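You operate a simulated robot arm through the tools that you are given. There is no shell and no other tool. Be economical: measure what you need, move in short steps, check, and stop when the job is done.

You are at the controls of a simulated two-armed robot. One attempt, no reset.

TASK
Hold the steel drip pan on the wooden packing table steady with one hand and put the yellow wheel block in it with the other. Then take the purple edge clip from the wooden packing table and leave it on top of the orange wheel block. Then take the blue wiping pad and put it on top of the grey butyl block on the rear strip of the coater top. Then turn the flow dial to 5. Then open the spares drawer, put the blue tub on the top of the frame bench away in the inside of the spares drawer, then shut the drawer. Then fetch the hand brush and set it on the third store rack shelf from the top. Then open the shims carton lid. Do these in the order given.

It is judged by the outcome, as a careful person would: the job done as asked, and still so three seconds after it is handed in. It fails if anything else is knocked over, pushed out of place, dropped, spilled or broken. A push-on lid holds only when it is set on centred and level and pressed home; a screw cap is set on level and turned clockwise until tight.

THE ROBOT
Two 7-joint arms with fingered hands on one trunk, on a base that drives. Base frame: it is fixed to the floor where the robot stands at the start and does not move with it; the origin is under the middle of the robot, x ahead of it, y to its left, z up; the surface under the hand at the start is at about z = 0.8. Units: m, rad, N and s.
The left shoulder is at the start at [0.07, 0.166, 1.068], the right one opposite. With the tool pointing down near the work surface each hand reaches from about 0.46 to 0.96 m from the robot's upright axis, wherever it stands, measured 20 degrees to its own side. Places, roughly: blue tub [1.5, 5.25, 1]; blue wiping pad (6x5x4 cm) [3.5, -6.7, 0.9]; flow dial [0.8, -11.6, 1]; grey butyl block [4, -5, 1]; hand brush (12x5x5 cm) [1.1, 5.4, 0.9]; inside of the spares drawer [7.7, -2.5, 0.2]; orange wheel block (6x5x7 cm) [0.5, 0.2, 0.8]; purple edge clip (3x3x5 cm) [0.3, 0.5, 0.8]; shims carton lid [1.3, 8.4, 0.3]; spares drawer [7.6, -2.5, 0.3]; steel drip pan (22x17x5 cm) [0.5, 0.7, 0.8]; third store rack shelf [1.7, 8.5, 1]; yellow wheel block (6x5x7 cm) [0.5, -0.2, 0.8]. Payload 4.1 kg a hand.
The tool frame of a hand sits at the grasp point between the pads (the TCP): z along the fingers, y along the line on which they close. The tips reach 0.032 m beyond it. The gripper opens to 0.108 m. The gripper's body begins 0.038 m behind the TCP. The gripper is a hand of 4 fingers: y runs from the thumb to the fingers, the wrist lies at [-0.016, -0.108, -0.186] in the tool frame, and closing takes about 1.5 s.
Orientation is that of the tool frame in the base frame, as a unit quaternion [x, y, z, w]. With the fingers straight down and the wrist toward the robot, the tool's x, y and z point along [0, 1, 0], [1, 0, 0] and [0, 0, -1] of the base frame.

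THE INTERFACE
- The arms move only by the tool arm_command. It takes "left_rows", "right_rows" or both (then of equal length, played together; a hand with none holds still); each is a list of rows, each a list of 6 numbers: the turn, a rotation vector about the base's x, y, z in rad, then the shift along the base's x, y, z in m. In form: [[wx, wy, wz, tx, ty, tz], ...]. A call has 1 to 20 rows; each row shifts and turns the commanded pose from where the row before left it. "left_claw" and "right_claw" are, for a hand that has rows, the opening in per cent of the stroke, from 0 (shut) to 100 (fully open), set as the call begins (left out, the last holds). Each row takes 0.2 s and may step no farther than 0.05 m and 0.15 rad from the row before; otherwise, or with a gripper value out of range, the whole call is refused. A pose out of reach is approached as far as the arm can. The call stops where the force on the tool passes 40 N (or 10 N more than at its start, if that is more) or the arm is blocked; 0.2 s more then pass. The fingers move at their own pace (about 0.045 m/s each) and stop on an object; they squeeze with about 23 N. The grip force told is the motor's: it shows also when the fingers shut on nothing. Time passes only in rows, and 0.2 s behind the last, so rows that do not move let the fingers close. The reply holds the time, the measured pose of the TCP, the force on the tool along the base axes, the opening and the grip force, in the units named above and with some noise, with the torque about the TCP (base axes, N m) and any sound that the robot's microphone picked up.
- Cameras (640 x 400 px; columns grow to the right, rows downward): "scene" is now at [0.1251, 0.0343, 1.297]; the picture's right is [0.37, -0.93, 0.00], its down [-0.57, -0.23, -0.79] and it looks along [0.73, 0.30, -0.61] (base axes); focal length 245 px, centre (320, 200). "left" rides on the left gripper at [-0.064, -0.093, -0.131] in its tool frame; the picture's right is [-0.80, -0.28, 0.53], its down [0.55, -0.71, 0.45] and it looks along [0.25, 0.65, 0.72] (tool axes); focal length 247 px, centre (320, 200). "right" rides on the right gripper at [0.064, -0.093, -0.132] in its tool frame; the picture's right is [-0.80, 0.28, -0.53], its down [-0.55, -0.71, 0.45] and it looks along [-0.25, 0.65, 0.72] (tool axes); focal length 247 px, centre (320, 200). There is no depth. A picture from a camera that has moved, and an enlarged one, comes with that camera's place and axes in the base frame and with its lens. The place of the scene camera against the robot may be out by one fixed shift of up to 0.012 m in any direction.
- snapshot(camera): a new picture of that camera. It takes no simulated time.
- slide_trunk(by): slides the trunk up (or, below 0, down) by that many m; the arms and the scene camera ride with it, the base frame stays. It gives what a move gives, with no picture.
- steer(legs): drives the robot by 1 to 6 legs, each [ahead, left, turn to the left] in m, m and rad, along the robot's own axes; the way and the turn of a leg run together, so that a leg with both is an arc; at most 1.5 m and 3.142 rad a leg. The arms and the cameras ride along, it lands a little off, and it stops where it bumps. It gives what a move gives.
- set_fingers(index, middle, ring, thumb_bend, hand): sets how far each is bent, from 0 (flat) to 1 (curled in); at 0.3 the hand is open as for a grip, at 0.7 the pads meet at the TCP. One left out holds its place. A second passes; each finger stops where it meets its share of the squeeze, and holds until it gets a number again. A gripper value or a shape takes the hand back. It gives what a move gives, with no picture; readings hold the bend of each and the force on the fingers (four entries, about 0 where the hand has none), thumb and palm.
- hand_shape(shape, hand): the hand has 4 fingers and takes this shape, open, in about a second: jaw (thumb against the fingers, like two jaws); tri (thumb and two fingers); tip (a fingertip pinch); poke (one finger out to press); point (the index stretched); flat (the hand flat); cup (the hand cupped); fist (a fist). The gripper value then closes the fingers along that shape, each until it touches; the sizes above hold for jaw. It gives what a move gives, with no picture.
- head_to(pan, tilt): turns the head with the scene camera to pan (to the left, within 1.501 rad either way) and tilt (down, from -0.506 to 1.204), counted from straight ahead of the robot. It gives what a move gives.
- enlarge(camera, box): a new picture of the part [left, top, right, bottom] of that camera's present view, enlarged. It takes no simulated time.
- finish_job(): hands the job in; it is judged then, once.

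Work in short steps. Places have to be worked out from the pictures, the camera data and where the tool is seen: move nearer, look again, correct. Check each grasp and each placing, and mend what went wrong. You have 207 turns and 190 pictures in all, those below and enlarged ones among them. Open the grippers and draw the arms clear of the work before you hand the job in, unless the task says otherwise; then end with one line.

The tools are called after ">>>" by a JSON object that holds its "method" and its "body". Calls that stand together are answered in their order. arm_command: Moves the arms, as the interface text tells. Its arguments: {"type":"object","properties":{"left_rows":{"type":"array"},"left_claw":{"type":"number"},"right_rows":{"type":"array"},"right_claw":{"type":"number"}},"required":[]} The other tools are called the same way: slide_trunk (by) slides the trunk up or down; hand_shape (shape, hand) gives the hand a shape; set_fingers (index, middle, ring, thumb_bend, hand) moves the fingers one by one; steer (legs) drives the base; head_to (pan, tilt) turns the head that bears the scene camera; snapshot (camera) takes a picture; enlarge (camera, box) takes an enlarged picture of a part of a camera's view; finish_job () hands the job in.

At the start:

```text
time: 0.0
left_eef_pos: [0.3844, 0.5532, 1.084]
left_tcp_rot: [0.707, 0.707, 0.0, 0.001]
left_contact_force: [-0.1, -0.4, 0.6]
left_wrist_torque: [-0.03, 0.0, -0.02]
left_grip_width: 0.1073
left_grip_force: 0.2
left_shape: jaw
left_bend: [0.3, 0.3, 0.3, 0.3]
left_finger forces: [0.0, 0.1, 0.0, 0.0, 0.0, 0.0]
right_eef_pos: [0.542, 0.0078, 1.14]
right_tcp_rot: [0.707, 0.707, 0.0, 0.0]
right_contact_force: [-0.8, 0.2, 0.7]
right_wrist_torque: [0.02, -0.01, 0.02]
right_grip_width: 0.1076
right_grip_force: 0.0
right_shape: jaw
right_bend: [0.3, 0.3, 0.3, 0.3]
right_finger forces: [0.1, 0.0, 0.1, 0.0, 0.1, 0.1]
trunk travel left (down, up): [-0.575, 0.365]
robot x, y, heading: [0.0003, -0.0033, 0.0]
head pan, tilt: [0.384, 0.661]
```

scene: 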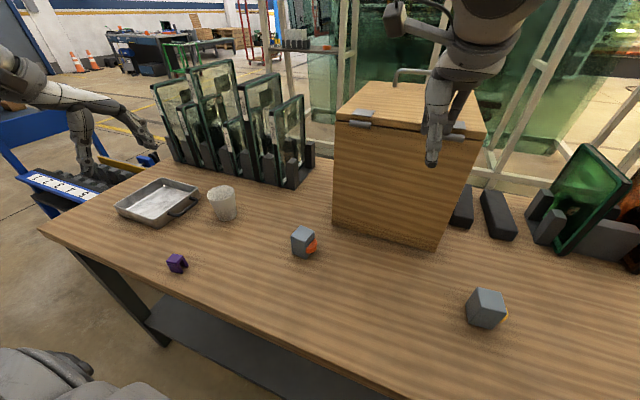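
right: 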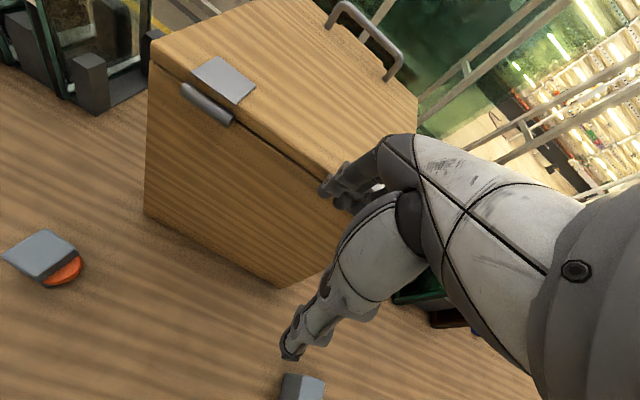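
left: 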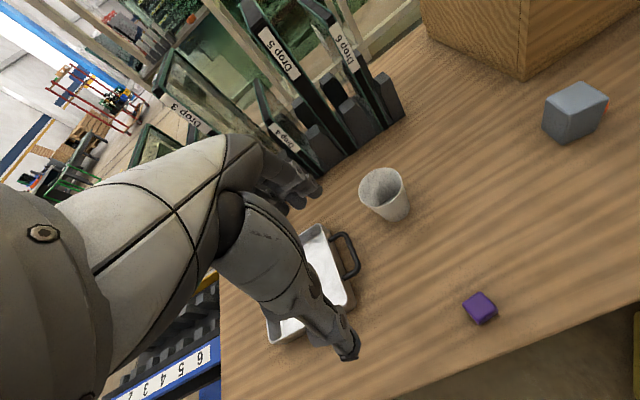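

I'll zoom in on the pan, the clip and the blocks to get exact places.

>>> {"method": "enlarge", "body": {"camera": "scene", "box": [90, 150, 330, 300]}}

>>> {"method": "enlarge", "body": {"camera": "scene", "box": [420, 250, 580, 350]}}

```text
2.67 times, centred on (210, 225) of scene
camera zoom: at [0.1251, 0.0343, 1.297], right [0.37, -0.93, 0.0], down [-0.57, -0.23, -0.79], along [0.73, 0.3, -0.61], focal length 653 px, centre (613, 133)
```

zoom: 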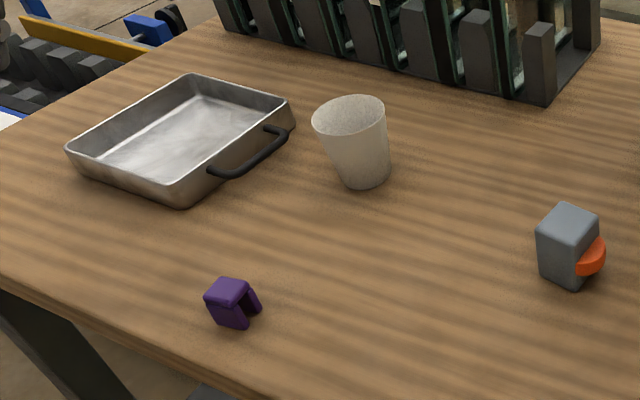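

```text
4.00 times, centred on (500, 300) of scene
camera zoom: at [0.1251, 0.0343, 1.297], right [0.37, -0.93, 0.0], down [-0.57, -0.23, -0.79], along [0.73, 0.3, -0.61], focal length 979 px, centre (-400, -200)
```

zoom: 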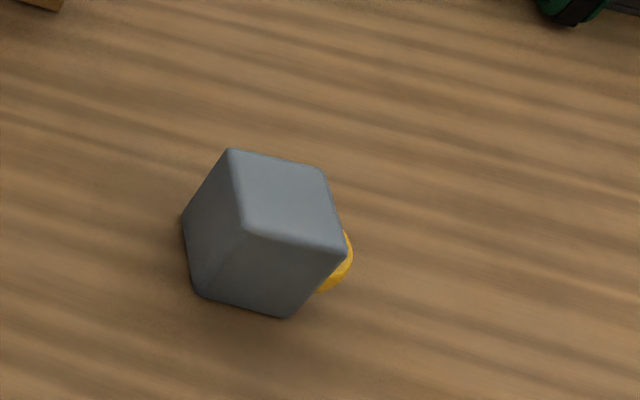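

The yellow block is near [0.472, -0.17], with its top at about z 0.87. The pan spans x 0.41–0.58 and y 0.63–0.80. I move the right hand above the yellow block and check with the wrist camera.

>>> {"method": "arm_command", "body": {"right_rows": [[0, 0, 0, -0.014, -0.0356, -0.028], [0, 0, 0, -0.014, -0.0356, -0.028], [0, 0, 0, -0.014, -0.0356, -0.028], [0, 0, 0, -0.014, -0.0356, -0.028], [0, 0, 0, -0.014, -0.0356, -0.028]], "right_claw": 100}}

>>> {"method": "snapshot", "body": {"camera": "right"}}

>>> {"method": "snapshot", "body": {"camera": "scene"}}

```text
time: 1.2
left_eef_pos: [0.3838, 0.5519, 1.0857]
left_tcp_rot: [0.707, 0.707, 0.002, 0.0]
left_contact_force: [0.5, -0.4, -0.7]
left_wrist_torque: [0.0, 0.02, 0.0]
left_grip_width: 0.1076
left_grip_force: 0.0
left_shape: jaw
left_bend: [0.3, 0.3, 0.3, 0.3]
left_finger forces: [0.0, 0.0, 0.1, 0.1, 0.1, 0.0]
right_eef_pos: [0.4756, -0.1705, 1.0012]
right_tcp_rot: [0.707, 0.707, 0.0, 0.0]
right_contact_force: [-0.6, -0.4, -0.3]
right_wrist_torque: [0.04, 0.01, -0.01]
right_grip_width: 0.1075
right_grip_force: 0.1
right_shape: jaw
right_bend: [0.3, 0.3, 0.3, 0.3]
right_finger forces: [0.0, 0.0, 0.1, 0.0, 0.1, 0.1]
trunk travel left (down, up): [-0.575, 0.365]
robot x, y, heading: [0.0016, 0.0056, -0.002]
head pan, tilt: [0.384, 0.661]
```

```text
184 pictures are left
camera right: at [0.3827, -0.1059, 1.1321], right [0.28, -0.8, 0.53], down [-0.71, -0.55, -0.45], along [0.65, -0.25, -0.72], focal length 247 px, centre (320, 200)
```

right: 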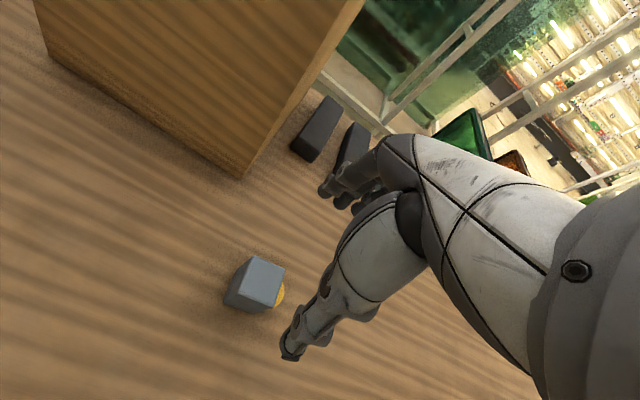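

```text
183 pictures are left
camera scene: at [0.1246, 0.0326, 1.2972], right [0.37, -0.93, 0.0], down [-0.57, -0.23, -0.79], along [0.73, 0.3, -0.61], focal length 245 px, centre (320, 200)
```

scene: 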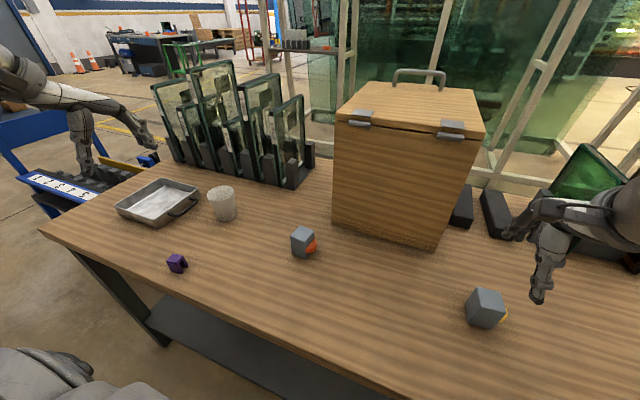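

The wrist camera puts the block at [0.477, -0.171], which agrees. I descend and grip.

>>> {"method": "arm_command", "body": {"right_rows": [[0, 0, 0, 0, 0, -0.04], [0, 0, 0, 0, 0, -0.04], [0, 0, 0, 0, 0, -0.04], [0, 0, 0, 0, 0, -0.034], [0, 0, 0, 0, 0, 0]]}}

>>> {"method": "arm_command", "body": {"right_rows": [[0, 0, 0, 0, 0, 0], [0, 0, 0, 0, 0, 0], [0, 0, 0, 0, 0, 0], [0, 0, 0, 0, 0, 0], [0, 0, 0, 0, 0, 0], [0, 0, 0, 0, 0, 0], [0, 0, 0, 0, 0, 0]], "right_claw": 0}}

>>> {"method": "snapshot", "body": {"camera": "right"}}

```text
time: 2.4
left_eef_pos: [0.3853, 0.5535, 1.0833]
left_tcp_rot: [0.707, 0.707, 0.0, 0.001]
left_contact_force: [0.3, 0.0, 0.8]
left_wrist_torque: [0.01, 0.01, -0.03]
left_grip_width: 0.1076
left_grip_force: 0.1
left_shape: jaw
left_bend: [0.3, 0.3, 0.3, 0.3]
left_finger forces: [0.1, 0.0, 0.1, 0.0, 0.0, 0.0]
right_eef_pos: [0.4713, -0.1689, 0.8494]
right_tcp_rot: [0.707, 0.707, -0.001, 0.0]
right_contact_force: [-0.3, 0.5, 0.5]
right_wrist_torque: [0.02, 0.01, -0.01]
right_grip_width: 0.1077
right_grip_force: 0.1
right_shape: jaw
right_bend: [0.3, 0.3, 0.3, 0.3]
right_finger forces: [0.0, 0.0, 0.0, 0.1, 0.1, 0.0]
trunk travel left (down, up): [-0.575, 0.365]
robot x, y, heading: [-0.0017, -0.0014, -0.0]
head pan, tilt: [0.384, 0.661]
```

```text
time: 4.0
left_eef_pos: [0.3843, 0.5513, 1.0836]
left_tcp_rot: [0.707, 0.707, 0.0, 0.0]
left_contact_force: [0.2, -0.5, 0.5]
left_wrist_torque: [-0.01, 0.0, 0.0]
left_grip_width: 0.1077
left_grip_force: 0.0
left_shape: jaw
left_bend: [0.3, 0.3, 0.3, 0.3]
left_finger forces: [0.0, 0.1, 0.0, 0.1, 0.1, 0.0]
right_eef_pos: [0.4717, -0.1699, 0.8488]
right_tcp_rot: [0.707, 0.707, 0.001, -0.001]
right_contact_force: [0.4, -1.4, -0.1]
right_wrist_torque: [0.03, -0.01, -0.01]
right_grip_width: 0.0408
right_grip_force: 23.0
right_shape: jaw
right_bend: [0.74, 0.5, 0.5, 0.73]
right_finger forces: [11.6, 6.3, 2.6, 0.1, 20.6, 0.1]
trunk travel left (down, up): [-0.575, 0.365]
robot x, y, heading: [-0.0021, 0.0016, -0.0]
head pan, tilt: [0.384, 0.661]
```

```text
182 pictures are left
camera right: at [0.3797, -0.1051, 0.9811], right [0.28, -0.8, 0.53], down [-0.71, -0.55, -0.45], along [0.65, -0.25, -0.72], focal length 247 px, centre (320, 200)
```

right: 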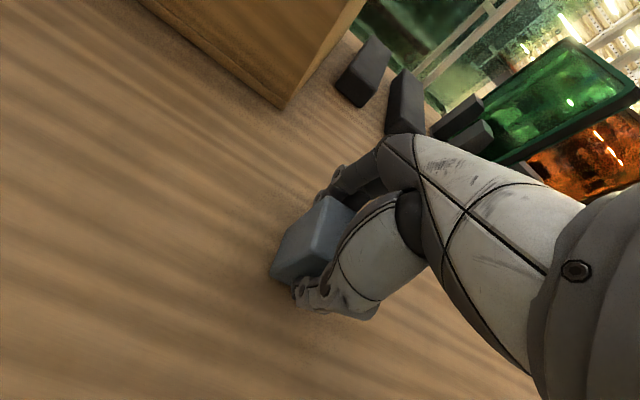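

The block is gripped. I lift it and drive 0.35 m left to work in front of the pan.

>>> {"method": "arm_command", "body": {"right_rows": [[0, 0, 0, 0, 0, 0.04], [0, 0, 0, 0, 0, 0.04], [0, 0, 0, 0, 0, 0.04], [0, 0, 0, -0.01, 0, 0.04], [0, 0, 0, -0.01, 0, 0.04]]}}

>>> {"method": "steer", "body": {"legs": [[0, 0.35, 0]]}}

>>> {"method": "snapshot", "body": {"camera": "scene"}}

```text
time: 5.2
left_eef_pos: [0.3842, 0.554, 1.0837]
left_tcp_rot: [0.707, 0.707, 0.0, 0.001]
left_contact_force: [0.7, -0.4, 0.5]
left_wrist_torque: [0.0, -0.01, 0.0]
left_grip_width: 0.1079
left_grip_force: 0.1
left_shape: jaw
left_bend: [0.3, 0.3, 0.3, 0.3]
left_finger forces: [0.0, 0.0, 0.0, 0.1, 0.0, 0.0]
right_eef_pos: [0.4546, -0.1711, 1.045]
right_tcp_rot: [0.707, 0.708, 0.0, 0.0]
right_contact_force: [0.2, -0.1, -1.4]
right_wrist_torque: [0.01, -0.01, -0.02]
right_grip_width: 0.0411
right_grip_force: 23.1
right_shape: jaw
right_bend: [0.74, 0.5, 0.5, 0.73]
right_finger forces: [11.5, 6.2, 2.6, 0.0, 20.7, 0.0]
trunk travel left (down, up): [-0.575, 0.365]
robot x, y, heading: [0.0001, 0.0036, -0.001]
head pan, tilt: [0.384, 0.661]
```

```text
time: 7.5
left_eef_pos: [0.3862, 0.9106, 1.0841]
left_tcp_rot: [0.708, 0.706, 0.0, 0.0]
left_contact_force: [0.2, 0.3, 1.0]
left_wrist_torque: [-0.01, 0.03, 0.04]
left_grip_width: 0.1078
left_grip_force: 0.0
left_shape: jaw
left_bend: [0.3, 0.3, 0.3, 0.3]
left_finger forces: [0.1, 0.0, 0.0, 0.0, 0.1, 0.1]
right_eef_pos: [0.4557, 0.1874, 1.0445]
right_tcp_rot: [0.708, 0.706, 0.001, 0.0]
right_contact_force: [-0.4, 0.7, -2.0]
right_wrist_torque: [0.0, -0.03, 0.01]
right_grip_width: 0.0408
right_grip_force: 22.9
right_shape: jaw
right_bend: [0.74, 0.5, 0.5, 0.73]
right_finger forces: [11.6, 6.4, 2.8, 0.0, 20.7, 0.0]
trunk travel left (down, up): [-0.575, 0.365]
robot x, y, heading: [0.0016, 0.3611, -0.002]
head pan, tilt: [0.384, 0.661]
```

```text
181 pictures are left
camera scene: at [0.1259, 0.3934, 1.297], right [0.37, -0.93, 0.0], down [-0.57, -0.23, -0.79], along [0.73, 0.29, -0.61], focal length 245 px, centre (320, 200)
```

scene: 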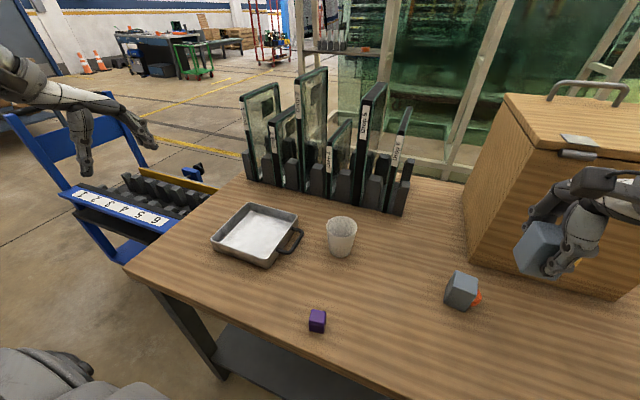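

The left wall of the pan is at about y 0.788, for x from 0.41 to 0.57. I turn the left hand so its fingers point inward and bring it above that wall.

>>> {"method": "arm_command", "body": {"left_rows": [[0, 0, -0.1428, 0.0076, -0.011, -0.0045], [0, 0, -0.1428, 0.0076, -0.011, -0.0045], [0, 0, -0.1428, 0.0076, -0.011, -0.0045], [0, 0, -0.1428, 0.0076, -0.011, -0.0045], [0, 0, -0.1428, 0.0076, -0.011, -0.0045], [0, 0, -0.1428, 0.0076, -0.011, -0.0045], [0, 0, -0.1428, 0.0076, -0.011, -0.0045], [0, 0, -0.1428, 0.0076, -0.011, -0.0045], [0, 0, -0.1428, 0.0076, -0.011, -0.0045], [0, 0, -0.1428, 0.0076, -0.011, -0.0045], [0, 0, -0.1428, 0.0076, -0.011, -0.0045]], "left_claw": 100}}

>>> {"method": "snapshot", "body": {"camera": "left"}}

>>> {"method": "snapshot", "body": {"camera": "scene"}}

```text
time: 9.9
left_eef_pos: [0.4718, 0.7889, 1.0347]
left_tcp_rot: [1.0, -0.002, -0.001, 0.001]
left_contact_force: [0.1, 0.1, 0.3]
left_wrist_torque: [0.02, 0.05, -0.01]
left_grip_width: 0.108
left_grip_force: 0.0
left_shape: jaw
left_bend: [0.3, 0.3, 0.3, 0.3]
left_finger forces: [0.1, 0.0, 0.0, 0.1, 0.1, 0.0]
right_eef_pos: [0.4557, 0.187, 1.0433]
right_tcp_rot: [0.708, 0.706, -0.001, 0.0]
right_contact_force: [-0.8, 0.6, -0.5]
right_wrist_torque: [0.02, 0.03, 0.02]
right_grip_width: 0.041
right_grip_force: 22.8
right_shape: jaw
right_bend: [0.74, 0.5, 0.5, 0.73]
right_finger forces: [11.6, 6.2, 2.8, 0.0, 20.6, 0.0]
trunk travel left (down, up): [-0.575, 0.365]
robot x, y, heading: [-0.0031, 0.3585, -0.005]
head pan, tilt: [0.384, 0.661]
```

```text
180 pictures are left
camera left: at [0.4068, 0.8818, 1.165], right [-0.8, 0.29, -0.53], down [0.55, 0.7, -0.45], along [0.24, -0.65, -0.72], focal length 247 px, centre (320, 200)
```

left: 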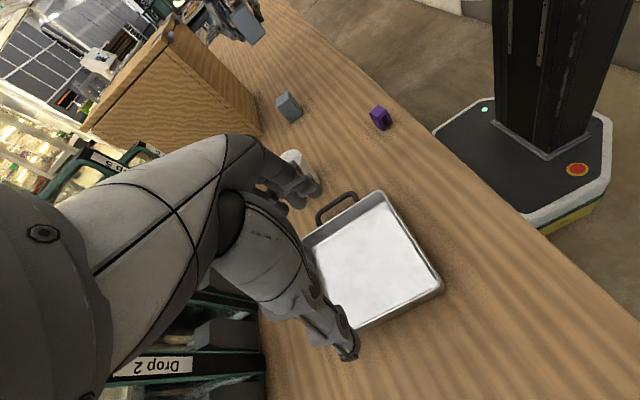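

```text
179 pictures are left
camera scene: at [0.1269, 0.3925, 1.2969], right [0.37, -0.93, 0.0], down [-0.57, -0.23, -0.79], along [0.73, 0.29, -0.61], focal length 245 px, centre (320, 200)
```

scene: 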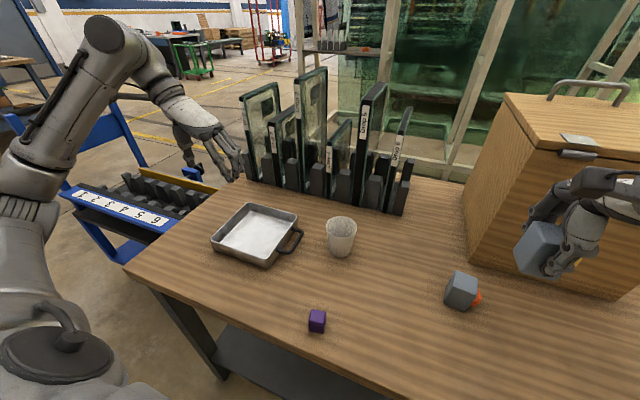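

>>> {"method": "enlarge", "body": {"camera": "left", "box": [300, 180, 460, 340]}}

```text
2.50 times, centred on (380, 260) of left
camera zoom: at [0.4068, 0.8818, 1.165], right [-0.8, 0.29, -0.53], down [0.55, 0.7, -0.45], along [0.24, -0.65, -0.72], focal length 617 px, centre (170, 50)
```

zoom: 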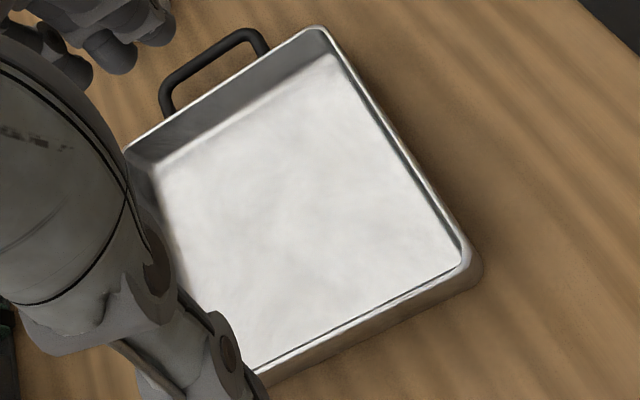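

The wrist camera puts the left wall at y≈0.80, so the scene camera reads about 0.012 m low in y. I descend astride the wall and close.

>>> {"method": "arm_command", "body": {"left_rows": [[0, 0, 0, 0, 0.011, -0.04], [0, 0, 0, 0, 0, -0.04], [0, 0, 0, 0, 0, -0.04], [0, 0, 0, 0, 0, -0.035], [0, 0, 0, 0, 0, -0.033], [0, 0, 0, 0, 0, 0]]}}

>>> {"method": "snapshot", "body": {"camera": "left"}}

```text
time: 11.3
left_eef_pos: [0.4698, 0.8003, 0.8459]
left_tcp_rot: [1.0, -0.002, 0.0, 0.0]
left_contact_force: [-0.7, -0.2, 0.2]
left_wrist_torque: [0.02, -0.02, -0.02]
left_grip_width: 0.1075
left_grip_force: 0.1
left_shape: jaw
left_bend: [0.3, 0.3, 0.3, 0.3]
left_finger forces: [0.0, 0.1, 0.0, 0.1, 0.0, 0.1]
right_eef_pos: [0.4554, 0.1873, 1.045]
right_tcp_rot: [0.708, 0.706, 0.0, -0.001]
right_contact_force: [0.1, -0.6, -1.8]
right_wrist_torque: [0.02, 0.0, 0.03]
right_grip_width: 0.041
right_grip_force: 23.3
right_shape: jaw
right_bend: [0.74, 0.5, 0.5, 0.73]
right_finger forces: [11.6, 6.3, 2.7, 0.1, 20.6, 0.0]
trunk travel left (down, up): [-0.575, 0.365]
robot x, y, heading: [0.0034, 0.359, 0.001]
head pan, tilt: [0.384, 0.661]
```

```text
177 pictures are left
camera left: at [0.4051, 0.8936, 0.9772], right [-0.8, 0.29, -0.53], down [0.55, 0.7, -0.45], along [0.25, -0.65, -0.72], focal length 247 px, centre (320, 200)
```

left: 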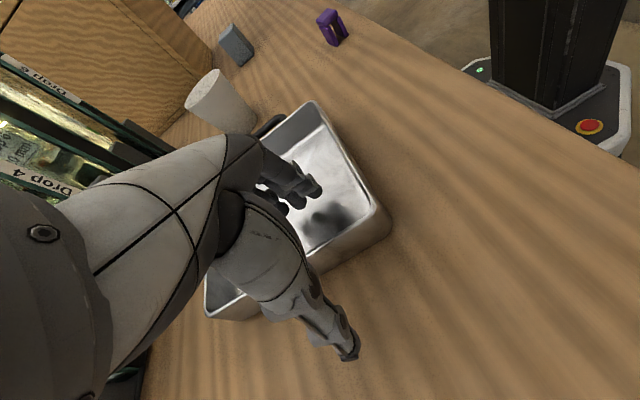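

The hand straddles the left wall, so I close it.

>>> {"method": "arm_command", "body": {"left_rows": [[0, 0, 0, 0, 0, 0], [0, 0, 0, 0, 0, 0], [0, 0, 0, 0, 0, 0], [0, 0, 0, 0, 0, 0], [0, 0, 0, 0, 0, 0], [0, 0, 0, 0, 0, 0], [0, 0, 0, 0, 0, 0], [0, 0, 0, 0, 0, 0], [0, 0, 0, 0, 0, 0]], "left_claw": 0}}

>>> {"method": "snapshot", "body": {"camera": "left"}}

>>> {"method": "snapshot", "body": {"camera": "scene"}}

```text
time: 13.3
left_eef_pos: [0.4695, 0.8001, 0.8467]
left_tcp_rot: [1.0, -0.002, 0.0, 0.0]
left_contact_force: [0.2, 0.6, -0.5]
left_wrist_torque: [-0.01, 0.04, -0.05]
left_grip_width: 0.0003
left_grip_force: 22.8
left_shape: jaw
left_bend: [0.7, 0.7, 0.7, 0.72]
left_finger forces: [11.4, 6.0, 2.8, 0.0, 20.1, 0.0]
right_eef_pos: [0.4551, 0.188, 1.0439]
right_tcp_rot: [0.708, 0.706, 0.0, -0.001]
right_contact_force: [0.0, 0.0, -1.5]
right_wrist_torque: [0.02, 0.0, 0.02]
right_grip_width: 0.041
right_grip_force: 22.7
right_shape: jaw
right_bend: [0.74, 0.5, 0.5, 0.73]
right_finger forces: [11.6, 6.3, 2.7, 0.1, 20.7, 0.0]
trunk travel left (down, up): [-0.575, 0.365]
robot x, y, heading: [-0.0008, 0.357, -0.005]
head pan, tilt: [0.384, 0.661]
```

```text
176 pictures are left
camera left: at [0.4051, 0.8939, 0.9774], right [-0.8, 0.29, -0.53], down [0.55, 0.7, -0.45], along [0.25, -0.65, -0.72], focal length 247 px, centre (320, 200)
```

left: 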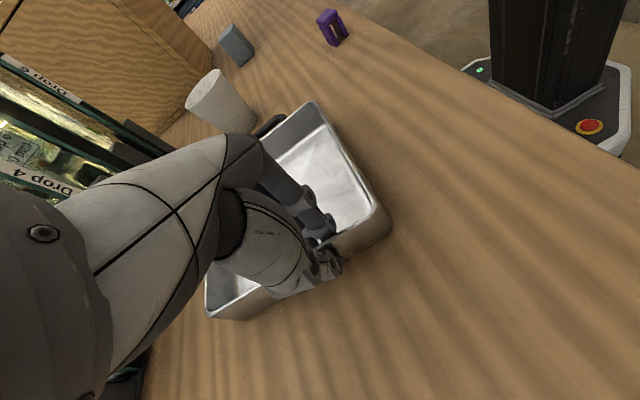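

```text
175 pictures are left
camera scene: at [0.126, 0.393, 1.297], right [0.37, -0.93, 0.0], down [-0.57, -0.23, -0.79], along [0.73, 0.29, -0.61], focal length 245 px, centre (320, 200)
```

scene: 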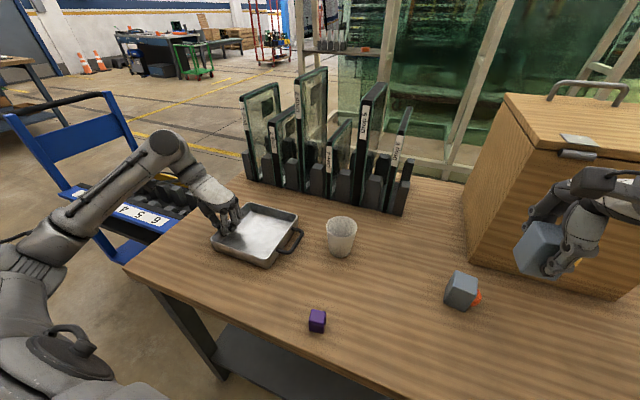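

>>> {"method": "enlarge", "body": {"camera": "left", "box": [250, 160, 410, 320]}}

```text
2.50 times, centred on (330, 240) of left
camera zoom: at [0.4051, 0.8939, 0.9774], right [-0.8, 0.29, -0.53], down [0.55, 0.7, -0.45], along [0.25, -0.65, -0.72], focal length 617 px, centre (295, 100)
```

zoom: 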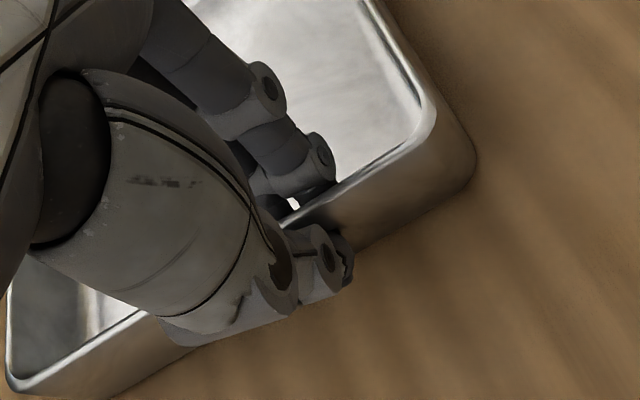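

The fingers straddle the wall and hold it. I carry the block over to above the pan's right half.

>>> {"method": "arm_command", "body": {"right_rows": [[0, 0, 0, 0.0031, 0.04, 0], [0, 0, 0, 0.0031, 0.04, 0], [0, 0, 0, 0.0031, 0.04, 0], [0, 0, 0, 0.0031, 0.04, 0], [0, 0, 0, 0.0031, 0.04, 0], [0, 0, 0, 0.0031, 0.04, 0], [0, 0, 0, 0.0031, 0.04, 0], [0, 0, 0, 0.0031, 0.04, 0], [0, 0, 0, 0.0031, 0.04, 0], [0, 0, 0, 0.0031, 0.04, 0], [0, 0, 0, 0.0031, 0.04, 0], [0, 0, 0, 0.0031, 0.04, 0], [0, 0, 0, 0.0031, 0.034, 0]]}}

>>> {"method": "snapshot", "body": {"camera": "right"}}

>>> {"method": "snapshot", "body": {"camera": "scene"}}

```text
time: 16.1
left_eef_pos: [0.4705, 0.8002, 0.8468]
left_tcp_rot: [1.0, -0.001, -0.001, 0.001]
left_contact_force: [-1.4, 0.1, 0.5]
left_wrist_torque: [0.03, 0.01, 0.0]
left_grip_width: 0.0
left_grip_force: 23.2
left_shape: jaw
left_bend: [0.7, 0.7, 0.7, 0.72]
left_finger forces: [12.0, 6.0, 2.6, 0.0, 21.1, 0.0]
right_eef_pos: [0.5133, 0.691, 1.057]
right_tcp_rot: [0.719, 0.695, 0.005, -0.014]
right_contact_force: [-0.1, -0.2, -0.9]
right_wrist_torque: [0.03, 0.01, 0.01]
right_grip_width: 0.0408
right_grip_force: 22.2
right_shape: jaw
right_bend: [0.74, 0.5, 0.5, 0.73]
right_finger forces: [11.8, 6.4, 3.1, 0.0, 21.3, 0.0]
trunk travel left (down, up): [-0.575, 0.365]
robot x, y, heading: [-0.0019, 0.3585, -0.002]
head pan, tilt: [0.384, 0.661]
```

```text
173 pictures are left
camera right: at [0.4243, 0.7545, 1.1909], right [0.26, -0.82, 0.51], down [-0.73, -0.51, -0.45], along [0.63, -0.25, -0.73], focal length 247 px, centre (320, 200)
```

right: 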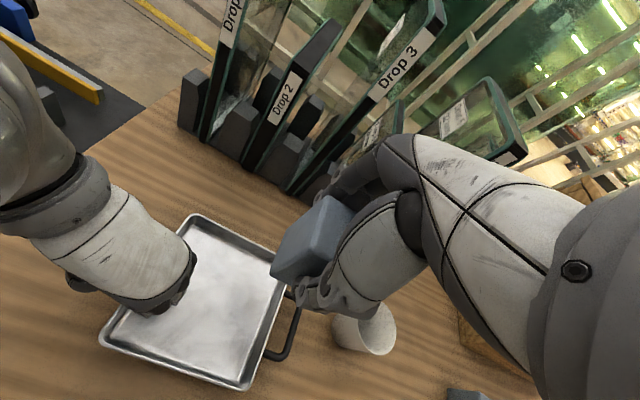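

```text
172 pictures are left
camera scene: at [0.1266, 0.3927, 1.297], right [0.37, -0.93, 0.0], down [-0.57, -0.23, -0.79], along [0.73, 0.29, -0.61], focal length 245 px, centre (320, 200)
```

scene: 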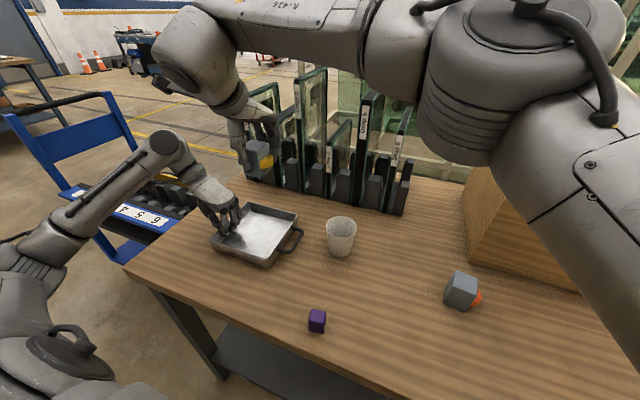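

The right arm is near its limit in this cross-body pose. I yaw the hand to the left to give the wrist a more natural angle.

>>> {"method": "arm_command", "body": {"right_rows": [[0, 0, 0.15, 0, 0, 0], [0, 0, 0.15, 0, 0, 0], [0, 0, 0.15, 0, 0, 0], [0, 0, 0, 0, 0, -0.02], [0, 0, 0, 0, 0, 0]]}}

>>> {"method": "snapshot", "body": {"camera": "right"}}

```text
time: 17.3
left_eef_pos: [0.4699, 0.8009, 0.8466]
left_tcp_rot: [1.0, -0.002, 0.0, 0.0]
left_contact_force: [0.8, -0.8, -0.5]
left_wrist_torque: [-0.01, 0.04, -0.01]
left_grip_width: 0.0
left_grip_force: 22.9
left_shape: jaw
left_bend: [0.7, 0.7, 0.7, 0.72]
left_finger forces: [12.6, 5.9, 2.5, 0.0, 21.1, 0.0]
right_eef_pos: [0.4941, 0.7039, 1.0248]
right_tcp_rot: [0.533, 0.846, 0.001, 0.0]
right_contact_force: [0.6, -0.3, -1.4]
right_wrist_torque: [0.03, 0.01, -0.02]
right_grip_width: 0.0406
right_grip_force: 23.2
right_shape: jaw
right_bend: [0.74, 0.5, 0.5, 0.73]
right_finger forces: [11.8, 6.4, 3.1, 0.1, 21.2, 0.0]
trunk travel left (down, up): [-0.575, 0.365]
robot x, y, heading: [0.0015, 0.3623, -0.005]
head pan, tilt: [0.384, 0.661]
```

```text
171 pictures are left
camera right: at [0.3824, 0.7216, 1.1567], right [0.6, -0.6, 0.53], down [-0.4, -0.8, -0.45], along [0.69, 0.06, -0.72], focal length 247 px, centre (320, 200)
```

right: 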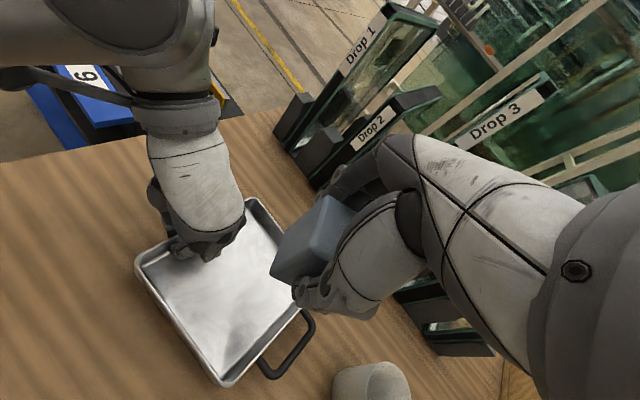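

The pose is accurate now. I descend towards the pan floor.

>>> {"method": "arm_command", "body": {"right_rows": [[0, 0, 0, 0, 0, -0.04], [0, 0, 0, 0, 0, -0.04], [0, 0, 0, 0, 0, -0.04], [0, 0, 0, 0, 0, -0.03], [0, 0, 0, 0, 0, -0.01], [0, 0, 0, 0, 0, 0]]}}

>>> {"method": "snapshot", "body": {"camera": "left"}}

>>> {"method": "snapshot", "body": {"camera": "right"}}

```text
time: 18.7
left_eef_pos: [0.4709, 0.8003, 0.8463]
left_tcp_rot: [1.0, -0.002, 0.0, -0.001]
left_contact_force: [-0.2, -0.3, 0.2]
left_wrist_torque: [-0.04, 0.02, -0.03]
left_grip_width: 0.0
left_grip_force: 23.0
left_shape: jaw
left_bend: [0.7, 0.7, 0.7, 0.72]
left_finger forces: [12.6, 5.9, 2.6, 0.1, 20.9, 0.0]
right_eef_pos: [0.4961, 0.7015, 0.8645]
right_tcp_rot: [0.533, 0.846, 0.0, 0.0]
right_contact_force: [0.5, 0.7, -1.6]
right_wrist_torque: [0.01, -0.04, 0.0]
right_grip_width: 0.0407
right_grip_force: 23.2
right_shape: jaw
right_bend: [0.74, 0.5, 0.5, 0.73]
right_finger forces: [11.7, 6.4, 3.1, 0.0, 20.9, 0.0]
trunk travel left (down, up): [-0.575, 0.365]
robot x, y, heading: [0.0025, 0.3603, -0.0]
head pan, tilt: [0.384, 0.661]
```

```text
170 pictures are left
camera left: at [0.4052, 0.8941, 0.9773], right [-0.8, 0.29, -0.53], down [0.55, 0.7, -0.45], along [0.25, -0.65, -0.72], focal length 247 px, centre (320, 200)
```

left: 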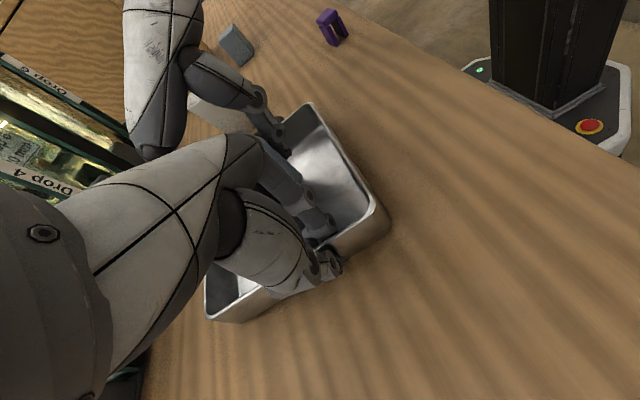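

```text
169 pictures are left
camera right: at [0.3852, 0.7203, 0.9966], right [0.6, -0.6, 0.53], down [-0.4, -0.8, -0.45], along [0.69, 0.06, -0.72], focal length 247 px, centre (320, 200)
```

right: 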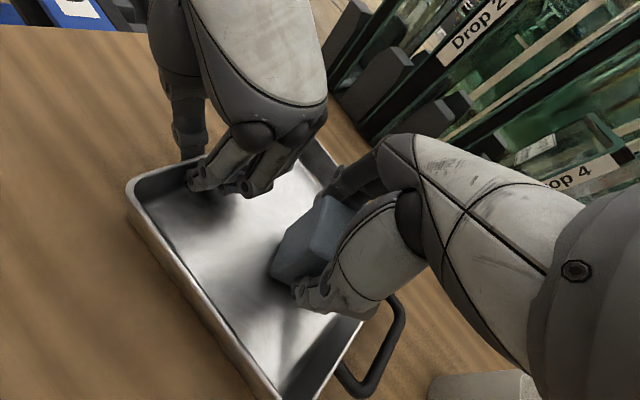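

There is clearance on every side, so I lower the last few millimetres.

>>> {"method": "arm_command", "body": {"right_rows": [[0, 0, 0, 0, 0, -0.005], [0, 0, 0, 0, 0, -0.004], [0, 0, 0, 0, 0, -0.002], [0, 0, 0, 0, 0, 0]]}}

```text
time: 19.7
left_eef_pos: [0.4697, 0.8009, 0.8464]
left_tcp_rot: [1.0, -0.001, 0.0, 0.0]
left_contact_force: [0.0, -0.4, 0.0]
left_wrist_torque: [-0.01, 0.01, -0.03]
left_grip_width: 0.0
left_grip_force: 22.5
left_shape: jaw
left_bend: [0.7, 0.7, 0.7, 0.72]
left_finger forces: [12.7, 5.9, 2.6, 0.1, 21.0, 0.1]
right_eef_pos: [0.4951, 0.7022, 0.8538]
right_tcp_rot: [0.533, 0.846, -0.001, -0.001]
right_contact_force: [-0.3, -0.2, -1.0]
right_wrist_torque: [0.0, -0.03, 0.02]
right_grip_width: 0.0407
right_grip_force: 22.9
right_shape: jaw
right_bend: [0.74, 0.5, 0.5, 0.73]
right_finger forces: [11.7, 6.4, 3.1, 0.1, 20.9, 0.1]
trunk travel left (down, up): [-0.575, 0.365]
robot x, y, heading: [0.0026, 0.3619, -0.005]
head pan, tilt: [0.384, 0.661]
```

No contact yet. I go lower in 1–2 mm steps.

>>> {"method": "arm_command", "body": {"right_rows": [[0, 0, 0, 0, 0, -0.002], [0, 0, 0, 0, 0, -0.002], [0, 0, 0, 0, 0, 0]]}}

```text
time: 20.5
left_eef_pos: [0.4696, 0.8015, 0.8461]
left_tcp_rot: [1.0, -0.002, 0.0, 0.0]
left_contact_force: [2.7, -1.3, -6.9]
left_wrist_torque: [-0.03, -0.05, -0.07]
left_grip_width: 0.0001
left_grip_force: 22.7
left_shape: jaw
left_bend: [0.7, 0.7, 0.7, 0.72]
left_finger forces: [12.0, 5.4, 2.3, 0.0, 19.6, 0.0]
right_eef_pos: [0.4948, 0.7026, 0.8508]
right_tcp_rot: [0.533, 0.846, 0.002, 0.0]
right_contact_force: [-2.7, 1.6, 22.8]
right_wrist_torque: [-0.03, 0.03, 0.02]
right_grip_width: 0.042
right_grip_force: 23.4
right_shape: jaw
right_bend: [0.74, 0.5, 0.5, 0.73]
right_finger forces: [13.4, 7.7, 3.4, 0.0, 25.1, 0.0]
trunk travel left (down, up): [-0.575, 0.365]
robot x, y, heading: [-0.0001, 0.3568, 0.0]
head pan, tilt: [0.384, 0.661]
```

The block is seated at 22.8 N, and the left hand feels the pan load too. I ease up 2 mm and open the right hand.

>>> {"method": "arm_command", "body": {"right_rows": [[0, 0, 0, 0, 0, 0.002], [0, 0, 0, 0, 0, 0], [0, 0, 0, 0, 0, 0], [0, 0, 0, 0, 0, 0], [0, 0, 0, 0, 0, 0]], "right_claw": 75}}

>>> {"method": "snapshot", "body": {"camera": "right"}}

```text
time: 21.7
left_eef_pos: [0.4708, 0.8007, 0.8461]
left_tcp_rot: [1.0, -0.002, 0.0, 0.0]
left_contact_force: [0.3, -0.7, 0.1]
left_wrist_torque: [-0.04, 0.0, -0.04]
left_grip_width: 0.0002
left_grip_force: 22.7
left_shape: jaw
left_bend: [0.7, 0.7, 0.7, 0.72]
left_finger forces: [12.4, 5.9, 2.7, 0.0, 20.8, 0.0]
right_eef_pos: [0.4949, 0.7018, 0.8526]
right_tcp_rot: [0.533, 0.846, 0.0, 0.0]
right_contact_force: [0.7, -1.0, -0.3]
right_wrist_torque: [0.06, 0.02, 0.01]
right_grip_width: 0.0807
right_grip_force: 0.1
right_shape: jaw
right_bend: [0.26, 0.36, 0.34, 0.58]
right_finger forces: [0.1, 0.0, 0.1, 0.0, 0.0, 0.1]
trunk travel left (down, up): [-0.575, 0.365]
robot x, y, heading: [-0.0013, 0.3562, -0.0]
head pan, tilt: [0.384, 0.661]
```

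```text
168 pictures are left
camera right: at [0.384, 0.7201, 0.9835], right [0.6, -0.6, 0.53], down [-0.4, -0.8, -0.45], along [0.69, 0.06, -0.72], focal length 247 px, centre (320, 200)
```

right: 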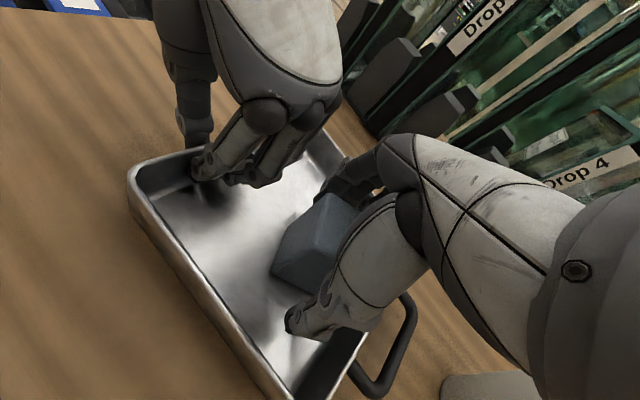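

Released. I raise the right hand straight up, then swing it back toward the right.

>>> {"method": "arm_command", "body": {"right_rows": [[0, 0, 0, 0, 0, 0.03], [0, 0, 0, 0, 0, 0.04], [0, 0, 0, 0, 0, 0.04], [0, 0, 0, 0, 0, 0.04], [0, 0, 0, 0, 0, 0.04], [0, 0, -0.15, -0.01, -0.05, 0], [0, 0, -0.15, -0.01, -0.05, 0], [0, 0, -0.15, -0.01, -0.05, 0], [0, 0, 0, -0.01, -0.05, 0], [0, 0, 0, 0, -0.05, 0], [0, 0, 0, 0, -0.05, 0], [0, 0, 0, 0, -0.05, 0], [0, 0, 0, 0, -0.05, 0]]}}

>>> {"method": "snapshot", "body": {"camera": "scene"}}

```text
refused: row 6 steps farther than a row can; nothing moved
```

```text
167 pictures are left
camera scene: at [0.126, 0.3932, 1.297], right [0.37, -0.93, 0.0], down [-0.57, -0.23, -0.79], along [0.73, 0.29, -0.61], focal length 245 px, centre (320, 200)
```

scene: 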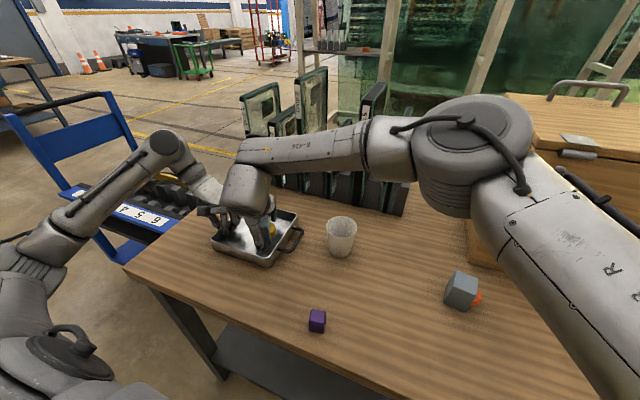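

The call was refused for step size, so I repeat it with smaller steps.

>>> {"method": "arm_command", "body": {"right_rows": [[0, 0, 0, 0, 0, 0.03], [0, 0, 0, 0, 0, 0.04], [0, 0, 0, 0, 0, 0.04], [0, 0, 0, 0, 0, 0.04], [0, 0, 0, 0, 0, 0.04], [0, 0, -0.14, -0.01, -0.045, 0], [0, 0, -0.14, -0.01, -0.045, 0], [0, 0, -0.14, -0.01, -0.045, 0], [0, 0, -0.03, -0.01, -0.045, 0], [0, 0, 0, 0, -0.045, 0], [0, 0, 0, 0, -0.045, 0], [0, 0, 0, 0, -0.045, 0], [0, 0, 0, 0, -0.045, 0]]}}

>>> {"method": "snapshot", "body": {"camera": "scene"}}

>>> {"method": "snapshot", "body": {"camera": "left"}}

```text
time: 24.5
left_eef_pos: [0.4689, 0.7989, 0.8484]
left_tcp_rot: [1.0, -0.001, 0.0, -0.001]
left_contact_force: [-0.4, -0.9, -0.2]
left_wrist_torque: [0.0, 0.01, -0.04]
left_grip_width: 0.0001
left_grip_force: 22.7
left_shape: jaw
left_bend: [0.7, 0.7, 0.7, 0.72]
left_finger forces: [12.9, 6.0, 2.8, 0.0, 20.6, 0.1]
right_eef_pos: [0.4554, 0.3399, 1.0421]
right_tcp_rot: [0.708, 0.706, 0.002, -0.001]
right_contact_force: [0.8, -1.4, -0.6]
right_wrist_torque: [0.04, 0.01, 0.02]
right_grip_width: 0.0808
right_grip_force: 0.0
right_shape: jaw
right_bend: [0.26, 0.36, 0.34, 0.58]
right_finger forces: [0.0, 0.0, 0.1, 0.1, 0.0, 0.2]
trunk travel left (down, up): [-0.575, 0.365]
robot x, y, heading: [-0.0005, 0.3618, -0.005]
head pan, tilt: [0.384, 0.661]
```

```text
166 pictures are left
camera scene: at [0.1258, 0.3907, 1.2971], right [0.37, -0.93, 0.0], down [-0.57, -0.23, -0.79], along [0.73, 0.29, -0.61], focal length 245 px, centre (320, 200)
```

scene: 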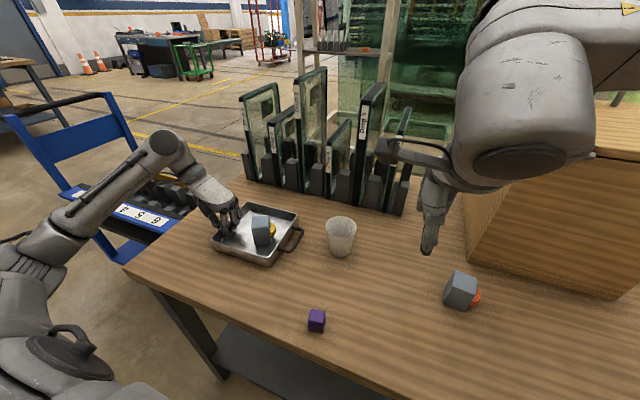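

```text
165 pictures are left
camera left: at [0.4049, 0.8923, 0.9786], right [-0.8, 0.29, -0.53], down [0.55, 0.7, -0.45], along [0.25, -0.65, -0.72], focal length 247 px, centre (320, 200)
```

left: 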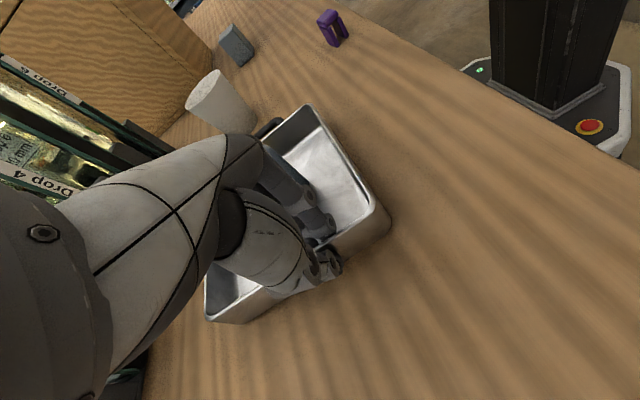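

The block stands in the pan. I open the left hand, lift it clear and turn it back.

>>> {"method": "arm_command", "body": {"left_rows": [[0, 0, 0, 0, 0, 0], [0, 0, 0, 0, 0, 0], [0, 0, 0, 0, 0, 0], [0, 0, 0, 0, 0, 0], [0, 0, 0, 0, 0, 0], [0, 0, 0, 0, 0, 0], [0, 0, 0, 0, 0, 0], [0, 0, 0, 0, 0, 0.02], [0, 0, 0, 0, 0, 0.03], [0, 0, 0, 0, 0, 0.04], [0, 0, 0, 0, 0, 0.04], [0, 0, 0, 0, 0, 0.04], [0, 0, 0, 0, 0, 0.04]], "left_claw": 100}}

>>> {"method": "arm_command", "body": {"left_rows": [[0, 0, 0.1428, -0.0076, 0.011, 0.0035], [0, 0, 0.1428, -0.0076, 0.011, 0.0035], [0, 0, 0.1428, -0.0076, 0.011, 0.0035], [0, 0, 0.1428, -0.0076, 0.011, 0.0035], [0, 0, 0.1428, -0.0076, 0.011, 0.0035], [0, 0, 0.1428, -0.0076, 0.011, 0.0035], [0, 0, 0.1428, -0.0076, 0.011, 0.0035], [0, 0, 0.1428, -0.0076, 0.011, 0.0035], [0, 0, 0.1428, -0.0076, 0.011, 0.0035], [0, 0, 0.1428, -0.0076, 0.011, 0.0035], [0, 0, 0.1428, -0.0076, 0.011, 0.0035]]}}

>>> {"method": "steer", "body": {"legs": [[-0.15, 0.19, 0]]}}

>>> {"method": "head_to", "body": {"pan": -0.1, "tilt": 0.75}}

>>> {"method": "snapshot", "body": {"camera": "scene"}}

```text
time: 27.3
left_eef_pos: [0.469, 0.8028, 1.0586]
left_tcp_rot: [1.0, -0.001, 0.0, 0.0]
left_contact_force: [-0.4, 0.4, -1.2]
left_wrist_torque: [-0.03, -0.01, 0.01]
left_grip_width: 0.1076
left_grip_force: 0.1
left_shape: jaw
left_bend: [0.3, 0.3, 0.3, 0.3]
left_finger forces: [0.0, 0.1, 0.0, 0.1, 0.1, 0.0]
right_eef_pos: [0.4556, 0.3407, 1.0416]
right_tcp_rot: [0.708, 0.706, 0.0, 0.0]
right_contact_force: [-0.7, -0.2, 0.4]
right_wrist_torque: [0.03, 0.01, -0.02]
right_grip_width: 0.0808
right_grip_force: 0.1
right_shape: jaw
right_bend: [0.26, 0.36, 0.34, 0.58]
right_finger forces: [0.0, 0.1, 0.1, 0.1, 0.0, 0.1]
trunk travel left (down, up): [-0.575, 0.365]
robot x, y, heading: [-0.0006, 0.3571, -0.002]
head pan, tilt: [0.384, 0.661]
```

```text
time: 29.7
left_eef_pos: [0.3865, 0.922, 1.0965]
left_tcp_rot: [0.708, 0.707, 0.001, 0.001]
left_contact_force: [0.0, 0.4, 0.0]
left_wrist_torque: [-0.01, -0.04, -0.03]
left_grip_width: 0.1078
left_grip_force: 0.0
left_shape: jaw
left_bend: [0.3, 0.3, 0.3, 0.3]
left_finger forces: [0.0, 0.0, 0.0, 0.0, 0.1, 0.0]
right_eef_pos: [0.4564, 0.3411, 1.0426]
right_tcp_rot: [0.708, 0.706, 0.001, 0.0]
right_contact_force: [-0.4, 0.0, -1.0]
right_wrist_torque: [-0.02, 0.02, -0.05]
right_grip_width: 0.0809
right_grip_force: 0.0
right_shape: jaw
right_bend: [0.26, 0.36, 0.34, 0.58]
right_finger forces: [0.0, 0.0, 0.0, 0.1, 0.1, 0.1]
trunk travel left (down, up): [-0.575, 0.365]
robot x, y, heading: [-0.0002, 0.3617, -0.0]
head pan, tilt: [0.384, 0.661]
```

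```text
time: 31.5
left_eef_pos: [0.2409, 1.1113, 1.0966]
left_tcp_rot: [0.711, 0.704, 0.0, 0.0]
left_contact_force: [0.8, 0.2, 0.3]
left_wrist_torque: [-0.03, 0.01, -0.03]
left_grip_width: 0.1076
left_grip_force: 0.0
left_shape: jaw
left_bend: [0.3, 0.3, 0.3, 0.3]
left_finger forces: [0.0, 0.0, 0.0, 0.0, 0.0, 0.0]
right_eef_pos: [0.307, 0.5312, 1.0431]
right_tcp_rot: [0.71, 0.704, 0.0, 0.001]
right_contact_force: [0.5, 0.3, -0.5]
right_wrist_torque: [0.01, -0.02, 0.02]
right_grip_width: 0.0808
right_grip_force: 0.0
right_shape: jaw
right_bend: [0.26, 0.36, 0.34, 0.58]
right_finger forces: [0.0, 0.0, 0.0, 0.1, 0.0, 0.0]
trunk travel left (down, up): [-0.575, 0.365]
robot x, y, heading: [-0.1442, 0.5489, -0.005]
head pan, tilt: [0.384, 0.661]
```

```text
time: 32.4
left_eef_pos: [0.2394, 1.1116, 1.0962]
left_tcp_rot: [0.71, 0.704, 0.0, -0.001]
left_contact_force: [0.2, 0.4, 0.5]
left_wrist_torque: [0.04, 0.01, -0.01]
left_grip_width: 0.1076
left_grip_force: 0.1
left_shape: jaw
left_bend: [0.3, 0.3, 0.3, 0.3]
left_finger forces: [0.1, 0.0, 0.0, 0.0, 0.0, 0.0]
right_eef_pos: [0.3069, 0.5294, 1.0421]
right_tcp_rot: [0.71, 0.704, 0.0, 0.0]
right_contact_force: [0.2, 0.3, -0.3]
right_wrist_torque: [-0.04, 0.0, 0.0]
right_grip_width: 0.0808
right_grip_force: 0.0
right_shape: jaw
right_bend: [0.26, 0.36, 0.34, 0.58]
right_finger forces: [0.0, 0.0, 0.0, 0.0, 0.1, 0.1]
trunk travel left (down, up): [-0.575, 0.365]
robot x, y, heading: [-0.148, 0.5511, -0.009]
head pan, tilt: [-0.099, 0.75]
```

```text
164 pictures are left
camera scene: at [-0.0207, 0.5425, 1.2895], right [-0.11, -0.99, 0.0], down [-0.68, 0.07, -0.73], along [0.73, -0.08, -0.68], focal length 245 px, centre (320, 200)
```

scene: 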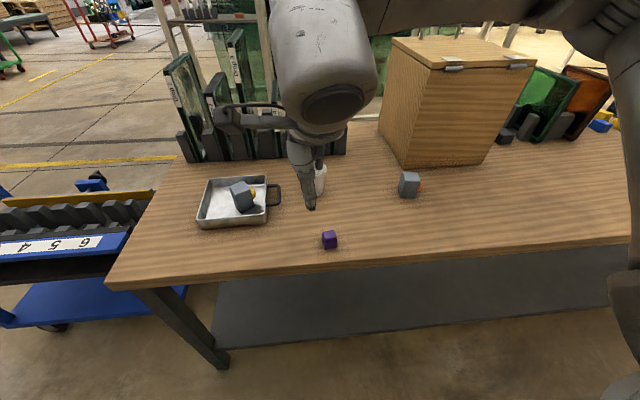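

I take a closer look at the clip from both cameras.

>>> {"method": "enlarge", "body": {"camera": "scene", "box": [290, 160, 450, 260]}}

>>> {"method": "snapshot", "body": {"camera": "right"}}

```text
4.00 times, centred on (370, 210) of scene
camera zoom: at [-0.0207, 0.5425, 1.2895], right [-0.11, -0.99, 0.0], down [-0.68, 0.07, -0.73], along [0.73, -0.08, -0.68], focal length 979 px, centre (120, 160)
```

zoom: 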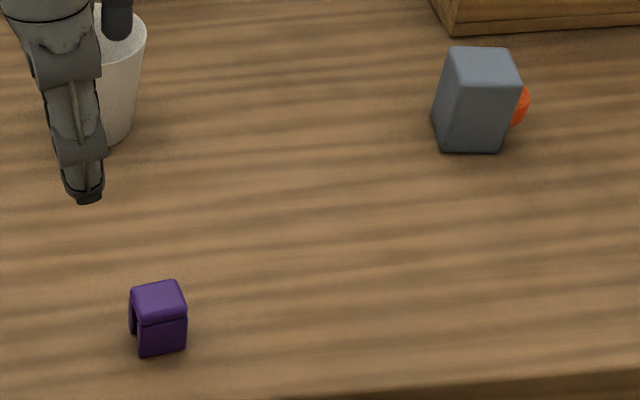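

```text
162 pictures are left
camera right: at [0.2148, 0.5959, 1.174], right [0.28, -0.8, 0.53], down [-0.71, -0.54, -0.45], along [0.65, -0.25, -0.72], focal length 247 px, centre (320, 200)
```

right: 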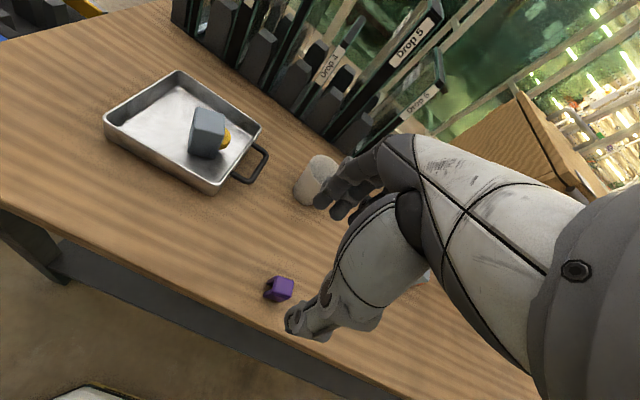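

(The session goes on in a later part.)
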